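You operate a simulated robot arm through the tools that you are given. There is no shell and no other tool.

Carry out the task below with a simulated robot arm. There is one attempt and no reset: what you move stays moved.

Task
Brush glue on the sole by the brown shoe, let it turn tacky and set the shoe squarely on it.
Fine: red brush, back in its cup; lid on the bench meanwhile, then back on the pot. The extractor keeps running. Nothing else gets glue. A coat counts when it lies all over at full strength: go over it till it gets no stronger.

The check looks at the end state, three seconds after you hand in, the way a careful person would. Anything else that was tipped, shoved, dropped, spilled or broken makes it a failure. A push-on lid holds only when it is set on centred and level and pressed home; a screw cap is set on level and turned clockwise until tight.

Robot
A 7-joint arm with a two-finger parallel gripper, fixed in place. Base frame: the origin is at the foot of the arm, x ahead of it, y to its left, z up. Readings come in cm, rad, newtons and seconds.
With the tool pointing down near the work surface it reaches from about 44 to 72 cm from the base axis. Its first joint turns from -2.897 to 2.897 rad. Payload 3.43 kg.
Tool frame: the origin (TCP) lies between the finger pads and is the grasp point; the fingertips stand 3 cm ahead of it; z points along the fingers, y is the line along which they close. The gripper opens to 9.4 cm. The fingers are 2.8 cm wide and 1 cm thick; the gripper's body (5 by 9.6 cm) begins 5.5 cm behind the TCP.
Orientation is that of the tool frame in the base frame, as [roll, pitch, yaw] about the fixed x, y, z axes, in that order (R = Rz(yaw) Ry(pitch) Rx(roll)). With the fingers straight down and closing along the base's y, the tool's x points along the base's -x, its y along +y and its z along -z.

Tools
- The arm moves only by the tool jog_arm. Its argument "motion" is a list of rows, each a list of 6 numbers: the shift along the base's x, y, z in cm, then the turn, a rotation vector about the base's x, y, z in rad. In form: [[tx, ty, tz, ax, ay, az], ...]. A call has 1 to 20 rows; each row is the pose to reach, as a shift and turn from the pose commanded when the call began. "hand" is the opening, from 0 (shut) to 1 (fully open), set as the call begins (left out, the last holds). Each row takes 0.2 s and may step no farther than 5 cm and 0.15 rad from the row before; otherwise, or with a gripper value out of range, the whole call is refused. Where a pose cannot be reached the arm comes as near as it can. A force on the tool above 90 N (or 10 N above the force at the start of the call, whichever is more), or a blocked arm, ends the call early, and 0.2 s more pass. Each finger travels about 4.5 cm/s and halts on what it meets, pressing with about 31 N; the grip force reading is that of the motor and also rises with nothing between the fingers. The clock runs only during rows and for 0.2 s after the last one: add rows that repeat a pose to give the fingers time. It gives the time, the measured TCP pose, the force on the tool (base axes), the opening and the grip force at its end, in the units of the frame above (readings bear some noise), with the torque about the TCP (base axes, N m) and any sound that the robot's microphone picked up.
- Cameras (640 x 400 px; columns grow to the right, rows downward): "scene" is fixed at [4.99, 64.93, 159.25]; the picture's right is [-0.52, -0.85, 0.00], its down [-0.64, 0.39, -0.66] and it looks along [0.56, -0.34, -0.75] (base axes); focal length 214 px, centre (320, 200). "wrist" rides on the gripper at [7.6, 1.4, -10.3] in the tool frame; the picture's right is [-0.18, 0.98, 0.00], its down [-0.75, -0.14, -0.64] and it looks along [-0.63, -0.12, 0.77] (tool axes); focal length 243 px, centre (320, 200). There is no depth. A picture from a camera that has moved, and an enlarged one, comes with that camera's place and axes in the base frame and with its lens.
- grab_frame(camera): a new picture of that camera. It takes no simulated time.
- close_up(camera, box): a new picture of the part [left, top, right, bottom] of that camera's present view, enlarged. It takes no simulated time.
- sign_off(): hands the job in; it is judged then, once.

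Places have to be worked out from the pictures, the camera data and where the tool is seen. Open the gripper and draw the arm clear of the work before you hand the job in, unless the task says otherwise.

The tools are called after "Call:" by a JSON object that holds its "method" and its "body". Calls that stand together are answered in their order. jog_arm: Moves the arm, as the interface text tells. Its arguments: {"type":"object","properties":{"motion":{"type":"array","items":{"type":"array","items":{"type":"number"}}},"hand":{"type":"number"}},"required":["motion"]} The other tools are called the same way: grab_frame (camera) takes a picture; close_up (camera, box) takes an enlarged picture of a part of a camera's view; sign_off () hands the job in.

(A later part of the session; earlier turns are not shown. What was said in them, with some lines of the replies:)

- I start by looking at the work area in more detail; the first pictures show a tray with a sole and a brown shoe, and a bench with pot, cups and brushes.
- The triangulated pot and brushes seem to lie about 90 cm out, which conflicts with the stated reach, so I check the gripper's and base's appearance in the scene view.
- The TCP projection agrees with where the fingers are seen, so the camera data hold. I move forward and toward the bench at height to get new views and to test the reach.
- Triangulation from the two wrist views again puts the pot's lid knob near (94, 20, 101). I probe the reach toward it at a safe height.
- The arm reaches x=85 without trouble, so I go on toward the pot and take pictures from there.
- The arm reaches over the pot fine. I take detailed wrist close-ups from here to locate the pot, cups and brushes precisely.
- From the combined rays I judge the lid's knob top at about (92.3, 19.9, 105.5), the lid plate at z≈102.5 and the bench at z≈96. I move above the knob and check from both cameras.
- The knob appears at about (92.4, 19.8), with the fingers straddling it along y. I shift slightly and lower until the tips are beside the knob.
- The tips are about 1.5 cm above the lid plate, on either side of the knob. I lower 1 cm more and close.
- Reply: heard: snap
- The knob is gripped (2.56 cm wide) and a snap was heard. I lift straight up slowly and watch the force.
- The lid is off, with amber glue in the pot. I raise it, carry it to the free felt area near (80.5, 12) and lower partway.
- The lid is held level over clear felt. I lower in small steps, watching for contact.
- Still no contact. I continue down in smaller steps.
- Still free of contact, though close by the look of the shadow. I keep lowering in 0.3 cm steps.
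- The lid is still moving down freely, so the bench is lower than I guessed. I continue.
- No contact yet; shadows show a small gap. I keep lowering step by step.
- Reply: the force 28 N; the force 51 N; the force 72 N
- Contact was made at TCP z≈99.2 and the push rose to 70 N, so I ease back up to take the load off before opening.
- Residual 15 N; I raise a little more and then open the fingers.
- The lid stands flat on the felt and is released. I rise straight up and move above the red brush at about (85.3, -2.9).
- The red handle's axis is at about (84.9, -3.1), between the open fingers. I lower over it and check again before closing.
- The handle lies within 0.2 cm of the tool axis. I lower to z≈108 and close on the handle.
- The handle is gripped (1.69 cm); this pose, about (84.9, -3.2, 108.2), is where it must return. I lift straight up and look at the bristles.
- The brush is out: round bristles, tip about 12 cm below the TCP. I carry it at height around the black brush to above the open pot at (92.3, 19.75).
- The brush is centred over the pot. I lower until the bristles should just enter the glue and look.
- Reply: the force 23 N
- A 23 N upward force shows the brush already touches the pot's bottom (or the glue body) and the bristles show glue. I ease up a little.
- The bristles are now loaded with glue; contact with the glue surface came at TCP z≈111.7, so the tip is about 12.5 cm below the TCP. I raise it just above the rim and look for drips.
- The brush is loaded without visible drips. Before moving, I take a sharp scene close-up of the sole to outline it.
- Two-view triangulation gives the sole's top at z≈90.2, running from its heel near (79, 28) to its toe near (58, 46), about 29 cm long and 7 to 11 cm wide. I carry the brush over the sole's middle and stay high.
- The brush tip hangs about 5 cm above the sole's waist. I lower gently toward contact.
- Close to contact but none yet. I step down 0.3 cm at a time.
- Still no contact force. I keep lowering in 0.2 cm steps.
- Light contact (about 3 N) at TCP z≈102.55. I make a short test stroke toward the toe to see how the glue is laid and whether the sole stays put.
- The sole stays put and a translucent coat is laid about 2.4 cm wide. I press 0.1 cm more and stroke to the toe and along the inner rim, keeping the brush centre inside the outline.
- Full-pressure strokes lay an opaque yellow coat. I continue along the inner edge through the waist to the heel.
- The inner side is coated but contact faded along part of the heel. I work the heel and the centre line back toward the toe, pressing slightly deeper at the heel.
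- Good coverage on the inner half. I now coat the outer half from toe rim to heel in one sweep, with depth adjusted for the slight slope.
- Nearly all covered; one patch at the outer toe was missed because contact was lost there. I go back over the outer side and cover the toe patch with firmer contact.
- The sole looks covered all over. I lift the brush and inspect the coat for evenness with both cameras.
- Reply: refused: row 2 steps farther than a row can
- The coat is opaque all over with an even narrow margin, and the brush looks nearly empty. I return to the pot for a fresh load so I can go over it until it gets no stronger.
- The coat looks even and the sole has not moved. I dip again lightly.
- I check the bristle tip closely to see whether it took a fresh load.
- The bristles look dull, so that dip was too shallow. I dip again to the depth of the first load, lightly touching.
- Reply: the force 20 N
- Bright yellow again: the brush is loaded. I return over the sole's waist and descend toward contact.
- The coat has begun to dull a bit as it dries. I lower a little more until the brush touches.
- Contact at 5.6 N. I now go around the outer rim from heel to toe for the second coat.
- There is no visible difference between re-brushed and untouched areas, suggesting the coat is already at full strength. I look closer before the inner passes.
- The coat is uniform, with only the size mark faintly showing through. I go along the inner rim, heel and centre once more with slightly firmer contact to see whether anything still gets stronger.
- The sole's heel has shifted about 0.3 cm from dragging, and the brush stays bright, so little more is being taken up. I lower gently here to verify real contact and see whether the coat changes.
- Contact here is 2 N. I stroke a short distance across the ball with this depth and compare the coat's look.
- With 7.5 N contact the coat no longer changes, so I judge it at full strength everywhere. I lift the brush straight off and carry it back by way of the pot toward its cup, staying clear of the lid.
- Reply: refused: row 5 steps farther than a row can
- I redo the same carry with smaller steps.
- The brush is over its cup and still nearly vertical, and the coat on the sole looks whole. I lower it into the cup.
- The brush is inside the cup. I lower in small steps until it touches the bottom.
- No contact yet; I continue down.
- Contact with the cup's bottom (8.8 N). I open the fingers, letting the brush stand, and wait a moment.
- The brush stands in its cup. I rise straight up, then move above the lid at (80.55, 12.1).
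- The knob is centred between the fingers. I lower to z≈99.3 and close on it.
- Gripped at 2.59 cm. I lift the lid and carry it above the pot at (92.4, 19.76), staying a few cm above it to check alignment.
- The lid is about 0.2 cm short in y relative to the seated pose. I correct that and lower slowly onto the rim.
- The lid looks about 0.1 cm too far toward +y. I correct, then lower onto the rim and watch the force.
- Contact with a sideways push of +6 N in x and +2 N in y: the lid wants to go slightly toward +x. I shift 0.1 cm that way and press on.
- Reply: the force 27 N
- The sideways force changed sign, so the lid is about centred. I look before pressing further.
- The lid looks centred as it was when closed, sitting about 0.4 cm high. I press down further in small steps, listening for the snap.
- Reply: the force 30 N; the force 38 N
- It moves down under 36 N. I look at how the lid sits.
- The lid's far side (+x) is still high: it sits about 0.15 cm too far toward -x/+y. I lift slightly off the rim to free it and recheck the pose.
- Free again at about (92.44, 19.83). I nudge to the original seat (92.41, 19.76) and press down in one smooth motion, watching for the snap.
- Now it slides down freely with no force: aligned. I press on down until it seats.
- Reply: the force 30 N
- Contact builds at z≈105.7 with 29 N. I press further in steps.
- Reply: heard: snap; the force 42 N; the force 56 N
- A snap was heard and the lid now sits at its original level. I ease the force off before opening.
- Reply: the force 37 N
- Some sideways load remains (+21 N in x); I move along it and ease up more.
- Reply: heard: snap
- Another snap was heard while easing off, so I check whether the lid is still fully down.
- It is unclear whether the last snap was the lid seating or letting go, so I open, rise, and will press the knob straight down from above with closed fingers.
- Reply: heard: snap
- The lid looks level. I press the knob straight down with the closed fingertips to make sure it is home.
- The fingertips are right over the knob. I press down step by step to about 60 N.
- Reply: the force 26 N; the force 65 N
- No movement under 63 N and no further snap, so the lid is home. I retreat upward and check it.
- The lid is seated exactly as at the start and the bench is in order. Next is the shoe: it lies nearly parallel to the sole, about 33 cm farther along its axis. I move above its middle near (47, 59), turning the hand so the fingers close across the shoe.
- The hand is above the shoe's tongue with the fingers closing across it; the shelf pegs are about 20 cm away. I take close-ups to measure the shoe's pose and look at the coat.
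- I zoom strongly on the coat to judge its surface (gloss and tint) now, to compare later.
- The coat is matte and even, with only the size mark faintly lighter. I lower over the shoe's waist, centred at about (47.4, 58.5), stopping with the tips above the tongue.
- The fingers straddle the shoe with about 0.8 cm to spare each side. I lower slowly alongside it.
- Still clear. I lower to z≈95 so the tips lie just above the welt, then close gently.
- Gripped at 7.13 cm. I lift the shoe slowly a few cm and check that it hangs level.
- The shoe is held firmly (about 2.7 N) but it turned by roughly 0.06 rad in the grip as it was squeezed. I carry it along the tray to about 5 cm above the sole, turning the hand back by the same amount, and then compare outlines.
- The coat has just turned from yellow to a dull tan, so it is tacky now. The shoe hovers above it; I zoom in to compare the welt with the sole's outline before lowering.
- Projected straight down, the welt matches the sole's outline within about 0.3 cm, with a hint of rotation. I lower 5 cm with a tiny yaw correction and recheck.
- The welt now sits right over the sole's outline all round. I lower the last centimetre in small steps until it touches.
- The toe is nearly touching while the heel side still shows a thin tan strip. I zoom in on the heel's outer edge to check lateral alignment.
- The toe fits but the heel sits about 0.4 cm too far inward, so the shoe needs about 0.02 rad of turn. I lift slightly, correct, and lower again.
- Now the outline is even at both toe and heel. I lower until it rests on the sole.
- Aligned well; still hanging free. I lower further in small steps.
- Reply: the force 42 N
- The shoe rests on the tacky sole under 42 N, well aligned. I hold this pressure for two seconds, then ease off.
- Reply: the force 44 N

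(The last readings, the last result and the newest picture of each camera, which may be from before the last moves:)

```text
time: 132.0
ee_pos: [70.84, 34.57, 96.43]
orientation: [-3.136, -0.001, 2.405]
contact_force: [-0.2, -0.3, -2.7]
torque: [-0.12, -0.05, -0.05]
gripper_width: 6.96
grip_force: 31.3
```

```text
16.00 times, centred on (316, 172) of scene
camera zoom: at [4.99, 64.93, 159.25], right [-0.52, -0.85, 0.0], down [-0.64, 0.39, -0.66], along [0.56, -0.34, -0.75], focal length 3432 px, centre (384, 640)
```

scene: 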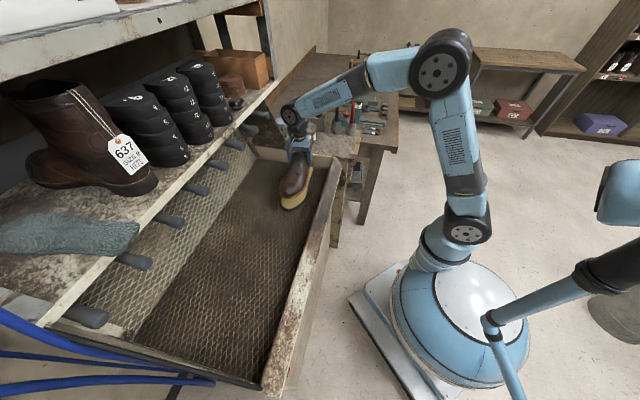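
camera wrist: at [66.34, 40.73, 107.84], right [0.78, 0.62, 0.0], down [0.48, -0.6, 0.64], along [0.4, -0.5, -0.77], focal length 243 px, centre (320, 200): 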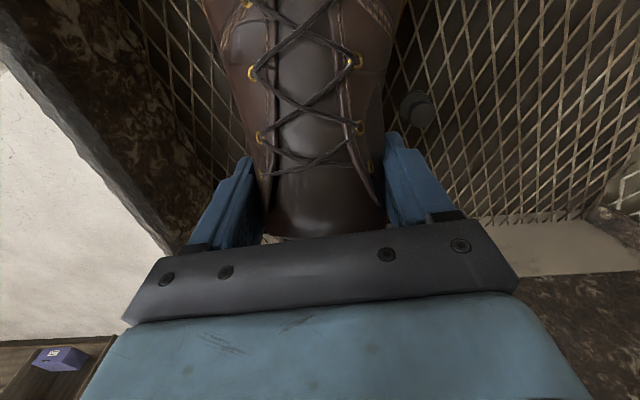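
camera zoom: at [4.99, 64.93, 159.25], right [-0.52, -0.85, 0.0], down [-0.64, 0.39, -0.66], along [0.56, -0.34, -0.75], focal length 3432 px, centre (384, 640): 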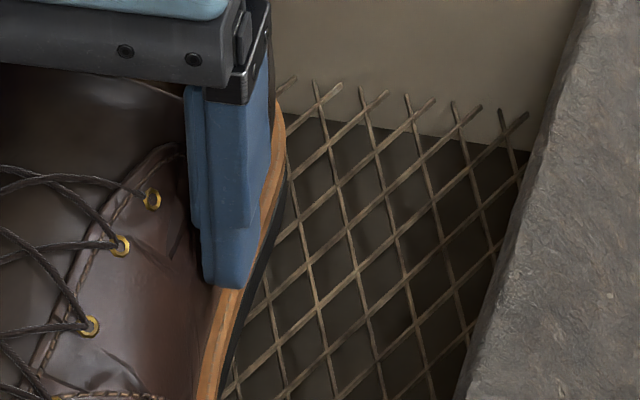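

Easing off left the shoe hanging slightly, and it shifted about 0.2 cm outward under load. I zoom at toe and side to judge the remaining offset.

Call:
{"method": "close_up", "body": {"camera": "scene", "box": [276, 190, 308, 214]}}

Call:
{"method": "close_up", "body": {"camera": "scene", "box": [296, 175, 320, 200]}}

Call:
{"method": "close_up", "body": {"camera": "scene", "box": [276, 165, 308, 189]}}

Call:
{"method": "grab_frame", "body": {"camera": "wrist"}}

```text
16.00 times, centred on (292, 202) of scene
camera zoom: at [4.99, 64.93, 159.25], right [-0.52, -0.85, 0.0], down [-0.64, 0.39, -0.66], along [0.56, -0.34, -0.75], focal length 3432 px, centre (768, 168)
```

zoom: 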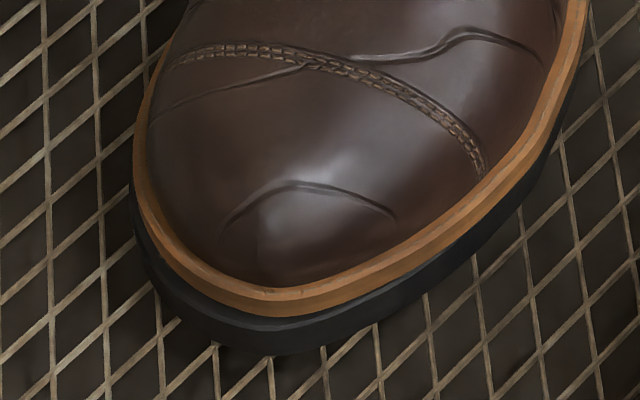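

```text
16.00 times, centred on (308, 188) of scene
camera zoom: at [4.99, 64.93, 159.25], right [-0.52, -0.85, 0.0], down [-0.64, 0.39, -0.66], along [0.56, -0.34, -0.75], focal length 3432 px, centre (512, 400)
```

zoom: 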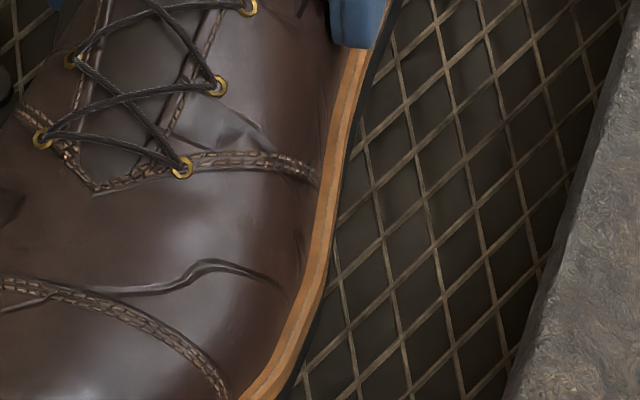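

```text
16.00 times, centred on (292, 177) of scene
camera zoom: at [4.99, 64.93, 159.25], right [-0.52, -0.85, 0.0], down [-0.64, 0.39, -0.66], along [0.56, -0.34, -0.75], focal length 3432 px, centre (768, 568)
```

zoom: 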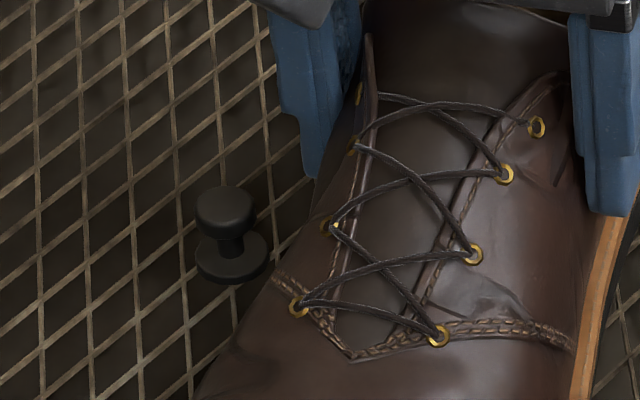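

```text
taken
camera wrist: at [66.18, 40.66, 106.67], right [0.8, 0.6, -0.01], down [0.47, -0.61, 0.64], along [0.38, -0.51, -0.77], focal length 243 px, centre (320, 200)
```

wrist: 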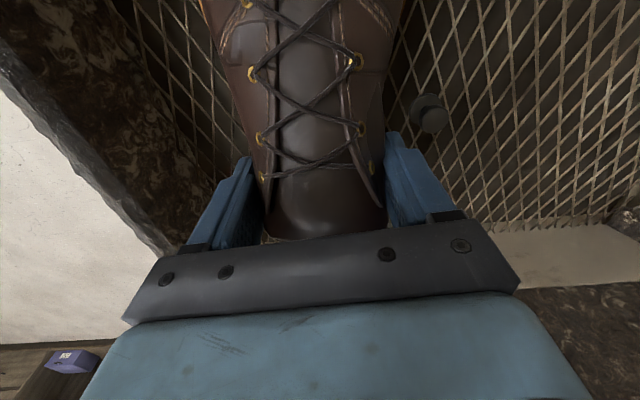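

I lift half a centimetre to see whether the sole is already bonded to the shoe.

Call:
{"method": "jog_arm", "body": {"motion": [[0, 0, 0.3, 0, 0, 0], [0, 0, 0.6, 0, 0, 0], [0, 0, 0.6, 0, 0, 0]]}}

Call:
{"method": "close_up", "body": {"camera": "scene", "box": [276, 190, 308, 214]}}

Call:
{"method": "close_up", "body": {"camera": "scene", "box": [304, 160, 328, 185]}}

```text
time: 132.8
ee_pos: [70.93, 34.64, 97.17]
orientation: [3.141, 0.001, 2.404]
contact_force: [-0.5, 0.9, -2.6]
torque: [-0.09, -0.09, -0.03]
gripper_width: 6.94
grip_force: 30.6
```

```text
16.00 times, centred on (292, 202) of scene
camera zoom: at [4.99, 64.93, 159.25], right [-0.52, -0.85, 0.0], down [-0.64, 0.39, -0.66], along [0.56, -0.34, -0.75], focal length 3432 px, centre (768, 168)
```

zoom: 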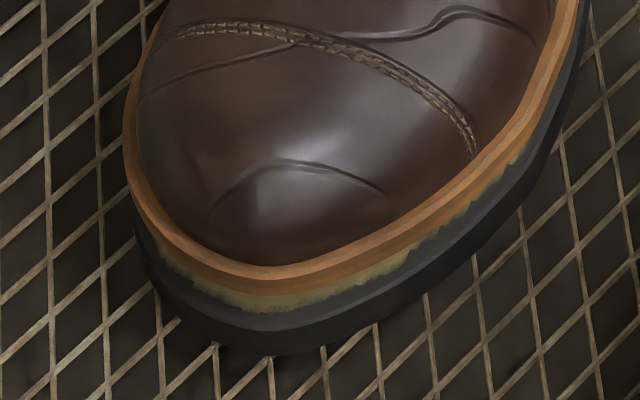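

```text
16.00 times, centred on (316, 172) of scene
camera zoom: at [4.99, 64.93, 159.25], right [-0.52, -0.85, 0.0], down [-0.64, 0.39, -0.66], along [0.56, -0.34, -0.75], focal length 3432 px, centre (384, 640)
```

zoom: 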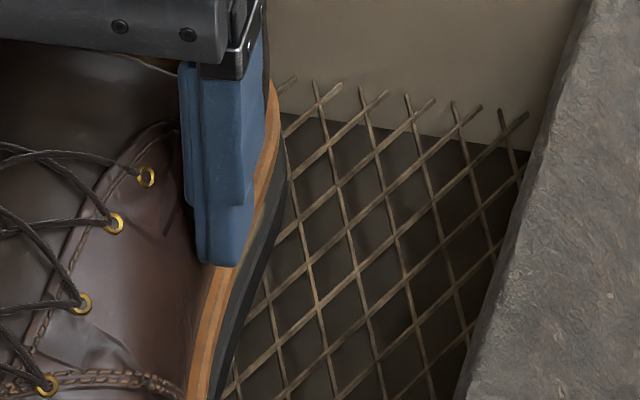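

The shoe still comes off freely and hangs correctly aligned, so the offset came only from pressing hard. I lower again gently to a light contact and release there.

Call:
{"method": "jog_arm", "body": {"motion": [[0, 0, -0.3, 0, 0, 0], [0, 0, -0.6, 0, 0, 0], [0, 0, -0.6, 0, 0, 0]]}}

Call:
{"method": "jog_arm", "body": {"motion": [[0, 0, -0.1, 0, 0, 0], [0, 0, -0.1, 0, 0, 0]]}}

Call:
{"method": "close_up", "body": {"camera": "scene", "box": [276, 190, 308, 214]}}

Call:
{"method": "close_up", "body": {"camera": "scene", "box": [304, 160, 328, 185]}}

```text
time: 133.6
ee_pos: [70.95, 34.55, 96.5]
orientation: [3.141, 0.0, 2.404]
contact_force: [-0.3, 0.0, -2.0]
torque: [-0.1, -0.12, 0.01]
gripper_width: 6.94
grip_force: 30.6
```

```text
time: 134.2
ee_pos: [70.9, 34.64, 96.4]
orientation: [-3.142, 0.0, 2.405]
contact_force: [-0.1, -0.4, -2.6]
torque: [-0.1, -0.05, 0.0]
gripper_width: 6.95
grip_force: 31.1
```

```text
16.00 times, centred on (292, 202) of scene
camera zoom: at [4.99, 64.93, 159.25], right [-0.52, -0.85, 0.0], down [-0.64, 0.39, -0.66], along [0.56, -0.34, -0.75], focal length 3432 px, centre (768, 168)
```

zoom: 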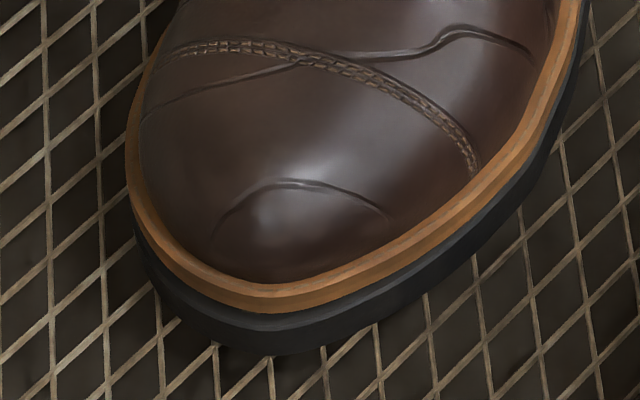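

```text
16.00 times, centred on (316, 172) of scene
camera zoom: at [4.99, 64.93, 159.25], right [-0.52, -0.85, 0.0], down [-0.64, 0.39, -0.66], along [0.56, -0.34, -0.75], focal length 3432 px, centre (384, 640)
```

zoom: 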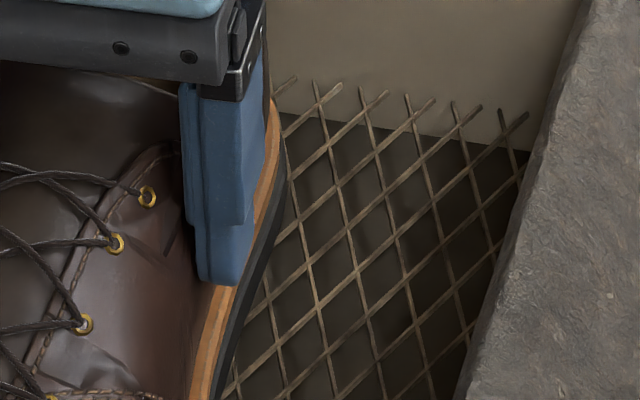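

Nearly down. I add a 0.1 cm shift toward the toe, then lower by 0.1 cm steps to light contact.

Call:
{"method": "jog_arm", "body": {"motion": [[-0.07, 0.07, 0, 0, 0, 0], [-0.07, 0.07, -0.1, 0, 0, 0], [-0.07, 0.07, -0.1, 0, 0, 0]]}}

Call:
{"method": "jog_arm", "body": {"motion": [[0, 0, -0.1, 0, 0, 0], [0, 0, -0.1, 0, 0, 0]]}}

```text
time: 135.0
ee_pos: [70.87, 34.78, 96.27]
orientation: [3.14, 0.0, 2.405]
contact_force: [1.7, 0.7, 3.2]
torque: [0.07, 0.38, 0.01]
gripper_width: 6.94
grip_force: 31.0
```

```text
time: 135.6
ee_pos: [70.81, 34.66, 96.45]
orientation: [3.14, 0.002, 2.406]
contact_force: [3.5, -2.1, 19.7]
torque: [-0.46, 0.7, 0.08]
gripper_width: 6.94
grip_force: 30.8
```

Contact at about 20 N. I check the alignment once more and then open the fingers a little.

Call:
{"method": "close_up", "body": {"camera": "scene", "box": [276, 190, 308, 214]}}

Call:
{"method": "close_up", "body": {"camera": "scene", "box": [304, 160, 328, 185]}}

```text
16.00 times, centred on (292, 202) of scene
camera zoom: at [4.99, 64.93, 159.25], right [-0.52, -0.85, 0.0], down [-0.64, 0.39, -0.66], along [0.56, -0.34, -0.75], focal length 3432 px, centre (768, 168)
```

zoom: 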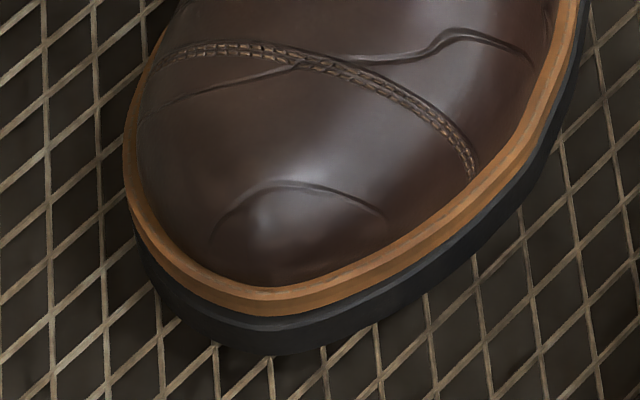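

```text
16.00 times, centred on (316, 172) of scene
camera zoom: at [4.99, 64.93, 159.25], right [-0.52, -0.85, 0.0], down [-0.64, 0.39, -0.66], along [0.56, -0.34, -0.75], focal length 3432 px, centre (384, 640)
```

zoom: 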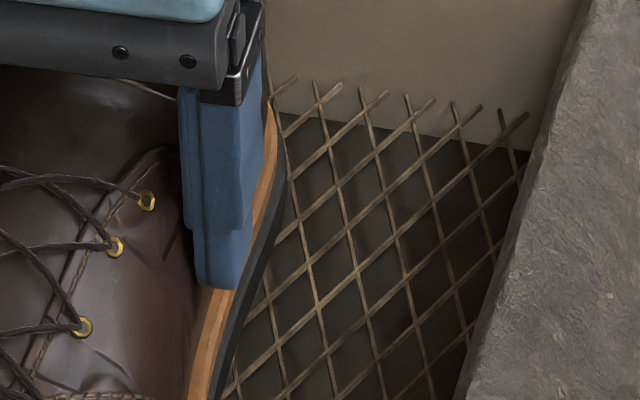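

The welt and sole line up well all round. I open the fingers to let go.

Call:
{"method": "jog_arm", "body": {"motion": [[0, 0, 0.05, 0, 0, 0], [0, 0, 0.1, 0, 0, 0], [0, 0, 0.1, 0, 0, 0], [0, 0, 0.1, 0, 0, 0]], "hand": 0.93}}

Call:
{"method": "grab_frame", "body": {"camera": "wrist"}}

Call:
{"method": "close_up", "body": {"camera": "scene", "box": [272, 155, 336, 220]}}

```text
time: 136.6
ee_pos: [70.77, 34.63, 96.28]
orientation: [3.14, 0.002, 2.405]
contact_force: [0.1, 0.0, 0.1]
torque: [0.03, 0.01, 0.0]
gripper_width: 8.75
grip_force: 0.1
```

```text
taken
camera wrist: at [66.18, 40.8, 106.62], right [0.8, 0.6, 0.0], down [0.46, -0.61, 0.64], along [0.39, -0.51, -0.77], focal length 243 px, centre (320, 200)
```

wrist: 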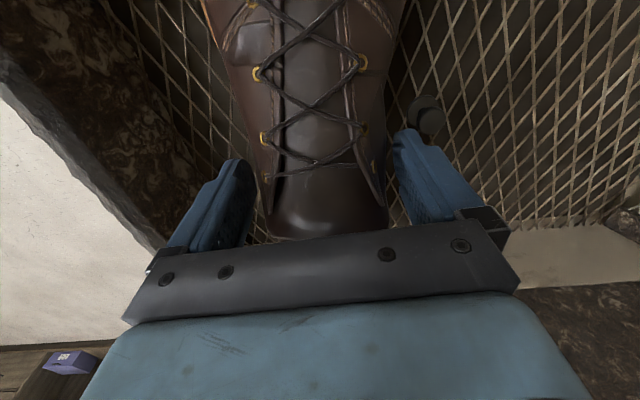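

```text
6.15 times, centred on (304, 188) of scene
camera zoom: at [4.99, 64.93, 159.25], right [-0.52, -0.85, 0.0], down [-0.64, 0.39, -0.66], along [0.56, -0.34, -0.75], focal length 1320 px, centre (418, 277)
```

zoom: 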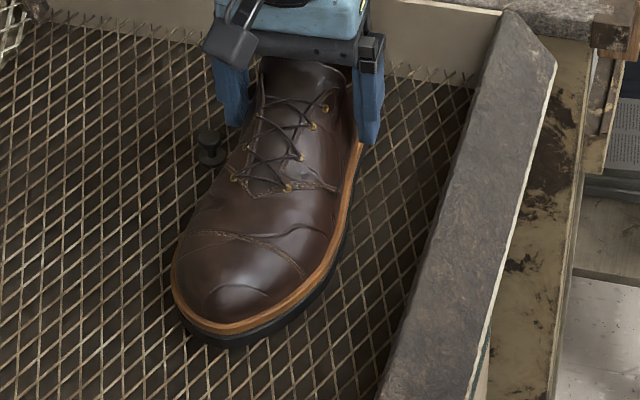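

The shoe stands on its sole and the fingers are clear. I raise the hand straight up and inspect.

Call:
{"method": "jog_arm", "body": {"motion": [[0, 0, 1.5, 0, 0, 0], [0, 0, 4, 0, 0, 0], [0, 0, 8, 0, 0, 0], [0, 0, 12, 0, 0, 0], [0, 0, 16, 0, 0, 0], [0, 0, 20, 0, 0, 0], [0, 0, 20, 0, 0, 0]]}}

Call:
{"method": "grab_frame", "body": {"camera": "wrist"}}

Call:
{"method": "close_up", "body": {"camera": "scene", "box": [272, 155, 336, 220]}}

Call:
{"method": "close_up", "body": {"camera": "scene", "box": [300, 155, 328, 185]}}

```text
time: 138.2
ee_pos: [70.65, 34.73, 116.51]
orientation: [3.141, 0.002, 2.404]
contact_force: [-0.1, -0.3, 0.1]
torque: [0.0, 0.02, -0.02]
gripper_width: 8.76
grip_force: 0.1
```

```text
taken
camera wrist: at [66.05, 40.77, 126.78], right [0.8, 0.6, 0.0], down [0.46, -0.61, 0.64], along [0.39, -0.51, -0.77], focal length 243 px, centre (320, 200)
```

wrist: 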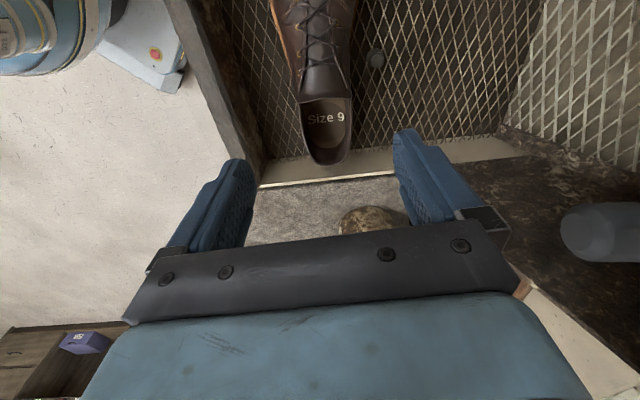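

```text
6.15 times, centred on (304, 188) of scene
camera zoom: at [4.99, 64.93, 159.25], right [-0.52, -0.85, 0.0], down [-0.64, 0.39, -0.66], along [0.56, -0.34, -0.75], focal length 1320 px, centre (418, 277)
```

zoom: 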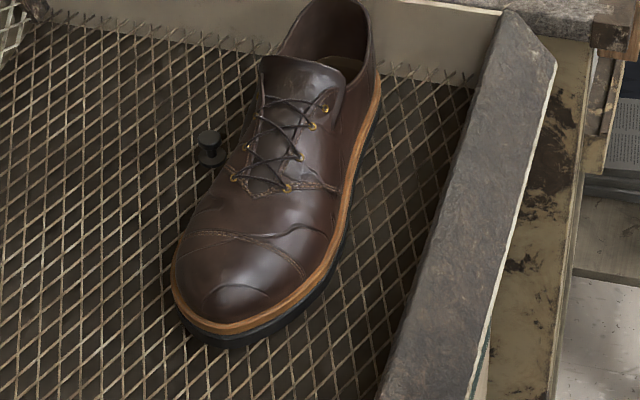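

```text
13.33 times, centred on (314, 170) of scene
camera zoom: at [4.99, 64.93, 159.25], right [-0.52, -0.85, 0.0], down [-0.64, 0.39, -0.66], along [0.56, -0.34, -0.75], focal length 2860 px, centre (400, 600)
```

zoom: 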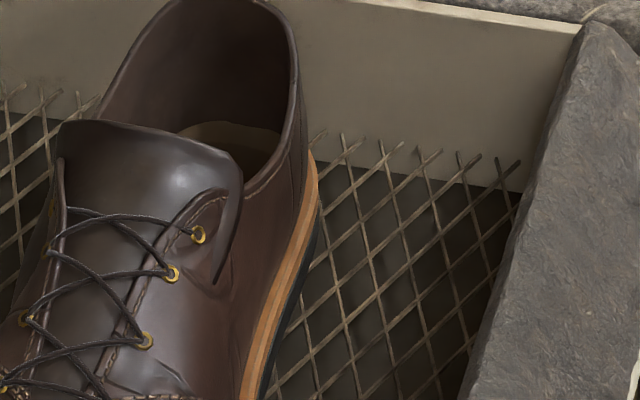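

The shoe sits along the sole's edge at toe, side and heel. I take wrist close-ups for the other side and check the bench and brush once more.

Call:
{"method": "close_up", "body": {"camera": "wrist", "box": [250, 0, 410, 170]}}

Call:
{"method": "close_up", "body": {"camera": "scene", "box": [270, 80, 390, 150]}}

Call:
{"method": "grab_frame", "body": {"camera": "scene"}}

```text
2.35 times, centred on (330, 85) of wrist
camera zoom: at [66.05, 40.77, 126.78], right [0.8, 0.6, 0.0], down [0.46, -0.61, 0.64], along [0.39, -0.51, -0.77], focal length 571 px, centre (296, 471)
```

zoom: 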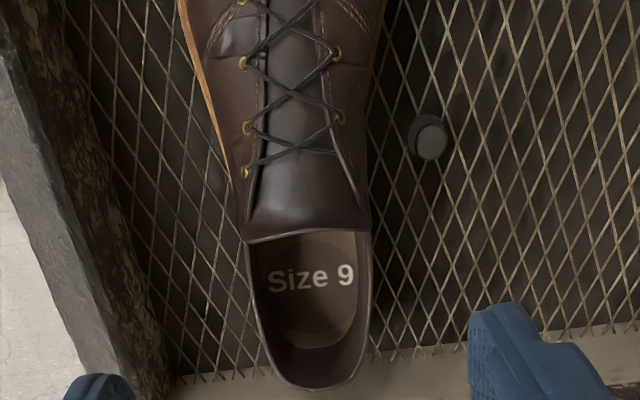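

```text
5.33 times, centred on (330, 115) of scene
camera zoom: at [4.99, 64.93, 159.25], right [-0.52, -0.85, 0.0], down [-0.64, 0.39, -0.66], along [0.56, -0.34, -0.75], focal length 1144 px, centre (267, 653)
```

zoom: 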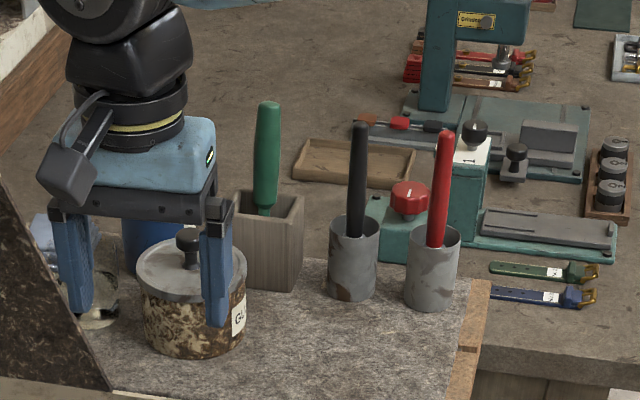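

```text
taken
```

scene: 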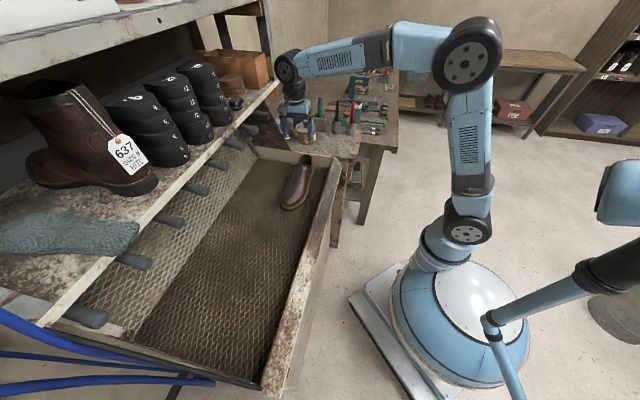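

Everything looks in order: brush in its cup, lid home, shoe squarely on the sole. I draw the arm up and back to its starting place, with the gripper open.

Call:
{"method": "jog_arm", "body": {"motion": [[0, 0, 4.5, 0, 0, 0.06], [0, 0, 9, 0, 0, 0.12], [0, 0, 13.5, 0, 0, 0.18], [0, 0, 18, 0, 0, 0.24], [-1, -1, 22, 0, 0, 0.3], [-4, -3.7, 22, 0, 0, 0.38], [-7, -6.4, 22, 0, 0, 0.46], [-10, -9.1, 22, 0, 0, 0.54], [-13, -11.8, 22, 0, 0, 0.62], [-16, -14.3, 22, 0, 0, 0.7], [-17.6, -15.7, 22, 0, 0, 0.737], [-17.6, -15.7, 22, 0, 0, 0.737]], "hand": 1}}

Call:
{"method": "grab_frame", "body": {"camera": "wrist"}}

Call:
{"method": "close_up", "body": {"camera": "scene", "box": [270, 85, 350, 135]}}

Call:
{"method": "close_up", "body": {"camera": "scene", "box": [264, 150, 344, 225]}}

Call:
{"method": "close_up", "body": {"camera": "wrist", "box": [320, 0, 560, 150]}}

```text
time: 140.8
ee_pos: [53.17, 19.15, 138.47]
orientation: [-3.14, 0.0, -3.14]
contact_force: [0.1, 1.0, -0.3]
torque: [-0.01, -0.02, 0.0]
gripper_width: 9.4
grip_force: 0.1
```

```text
taken
camera wrist: at [45.56, 20.45, 148.75], right [0.18, 0.98, 0.0], down [0.75, -0.14, 0.64], along [0.63, -0.12, -0.77], focal length 243 px, centre (320, 200)
```

wrist: 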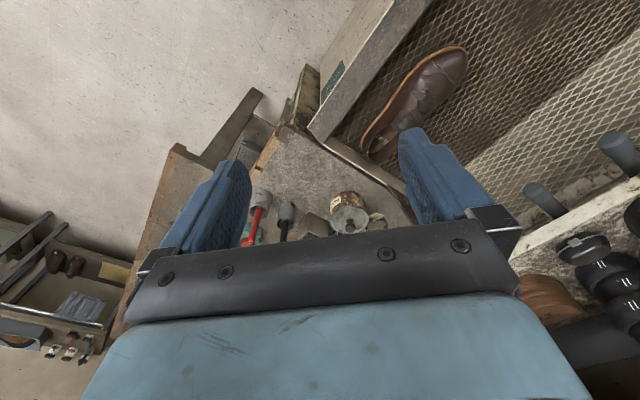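

```text
8.00 times, centred on (310, 110) of scene
camera zoom: at [4.99, 64.93, 159.25], right [-0.52, -0.85, 0.0], down [-0.64, 0.39, -0.66], along [0.56, -0.34, -0.75], focal length 1716 px, centre (400, 920)
```

zoom: 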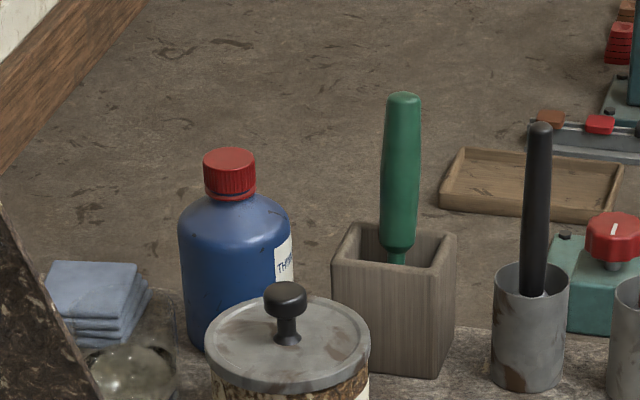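

```text
5.33 times, centred on (304, 188) of scene
camera zoom: at [4.99, 64.93, 159.25], right [-0.52, -0.85, 0.0], down [-0.64, 0.39, -0.66], along [0.56, -0.34, -0.75], focal length 1144 px, centre (405, 267)
```

zoom: 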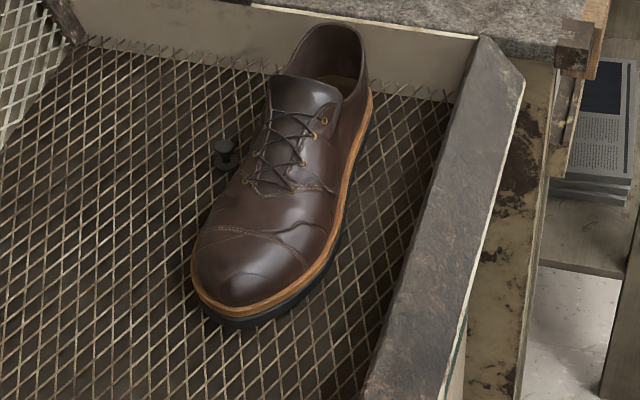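

```text
2.67 times, centred on (440, 75) of wrist
camera zoom: at [45.56, 20.45, 148.75], right [0.18, 0.98, 0.0], down [0.75, -0.14, 0.64], along [0.63, -0.12, -0.77], focal length 647 px, centre (0, 533)
```

zoom: 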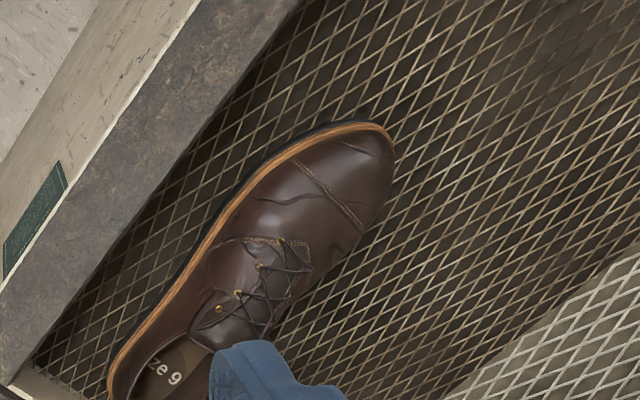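

The lid sits exactly where it was at the start, the red brush is in its cup, and the shoe stands squarely on the coated sole. Nothing else has moved, and the arm is clear with the gripper open, so I hand in.

Call:
{"method": "sign_off", "body": {}}

```text
The job is handed in.
```

I've handed the job in: the brown shoe is on its glued sole, lined up to within about 0.3 cm at the toe and along the outer edge. I couldn't see the inner heel edge directly.

- **Glue:** I coated the whole sole with the red brush. A second load and further passes made no visible change, so I took it as full strength. It turned from yellow to dull tan about 45 s after the last stroke, and I set the shoe on after that.
- **Setting the shoe:** I pressed it down at about 42 N for two seconds, and it shifted about 0.2 cm. I lifted it clear, realigned it, set it down again at about 20 N and let go. At that lift the sole had not stuck to the shoe, and I didn't test the bond after the final setting.
- **Brush and lid:** The red brush is back in its cup. The lid is back on the pot. I heard snaps both while pressing and while easing off, so I pressed it again at 63 N. It didn't move, and it sits where it was at the start.
- **Moved:** Brushing dragged the sole's heel about 0.3 cm, and I lined the shoe up to the new position. I saw nothing else tipped or shoved, no stray glue, and I didn't touch the extractor.

The arm is drawn back to where it started, with the gripper open.
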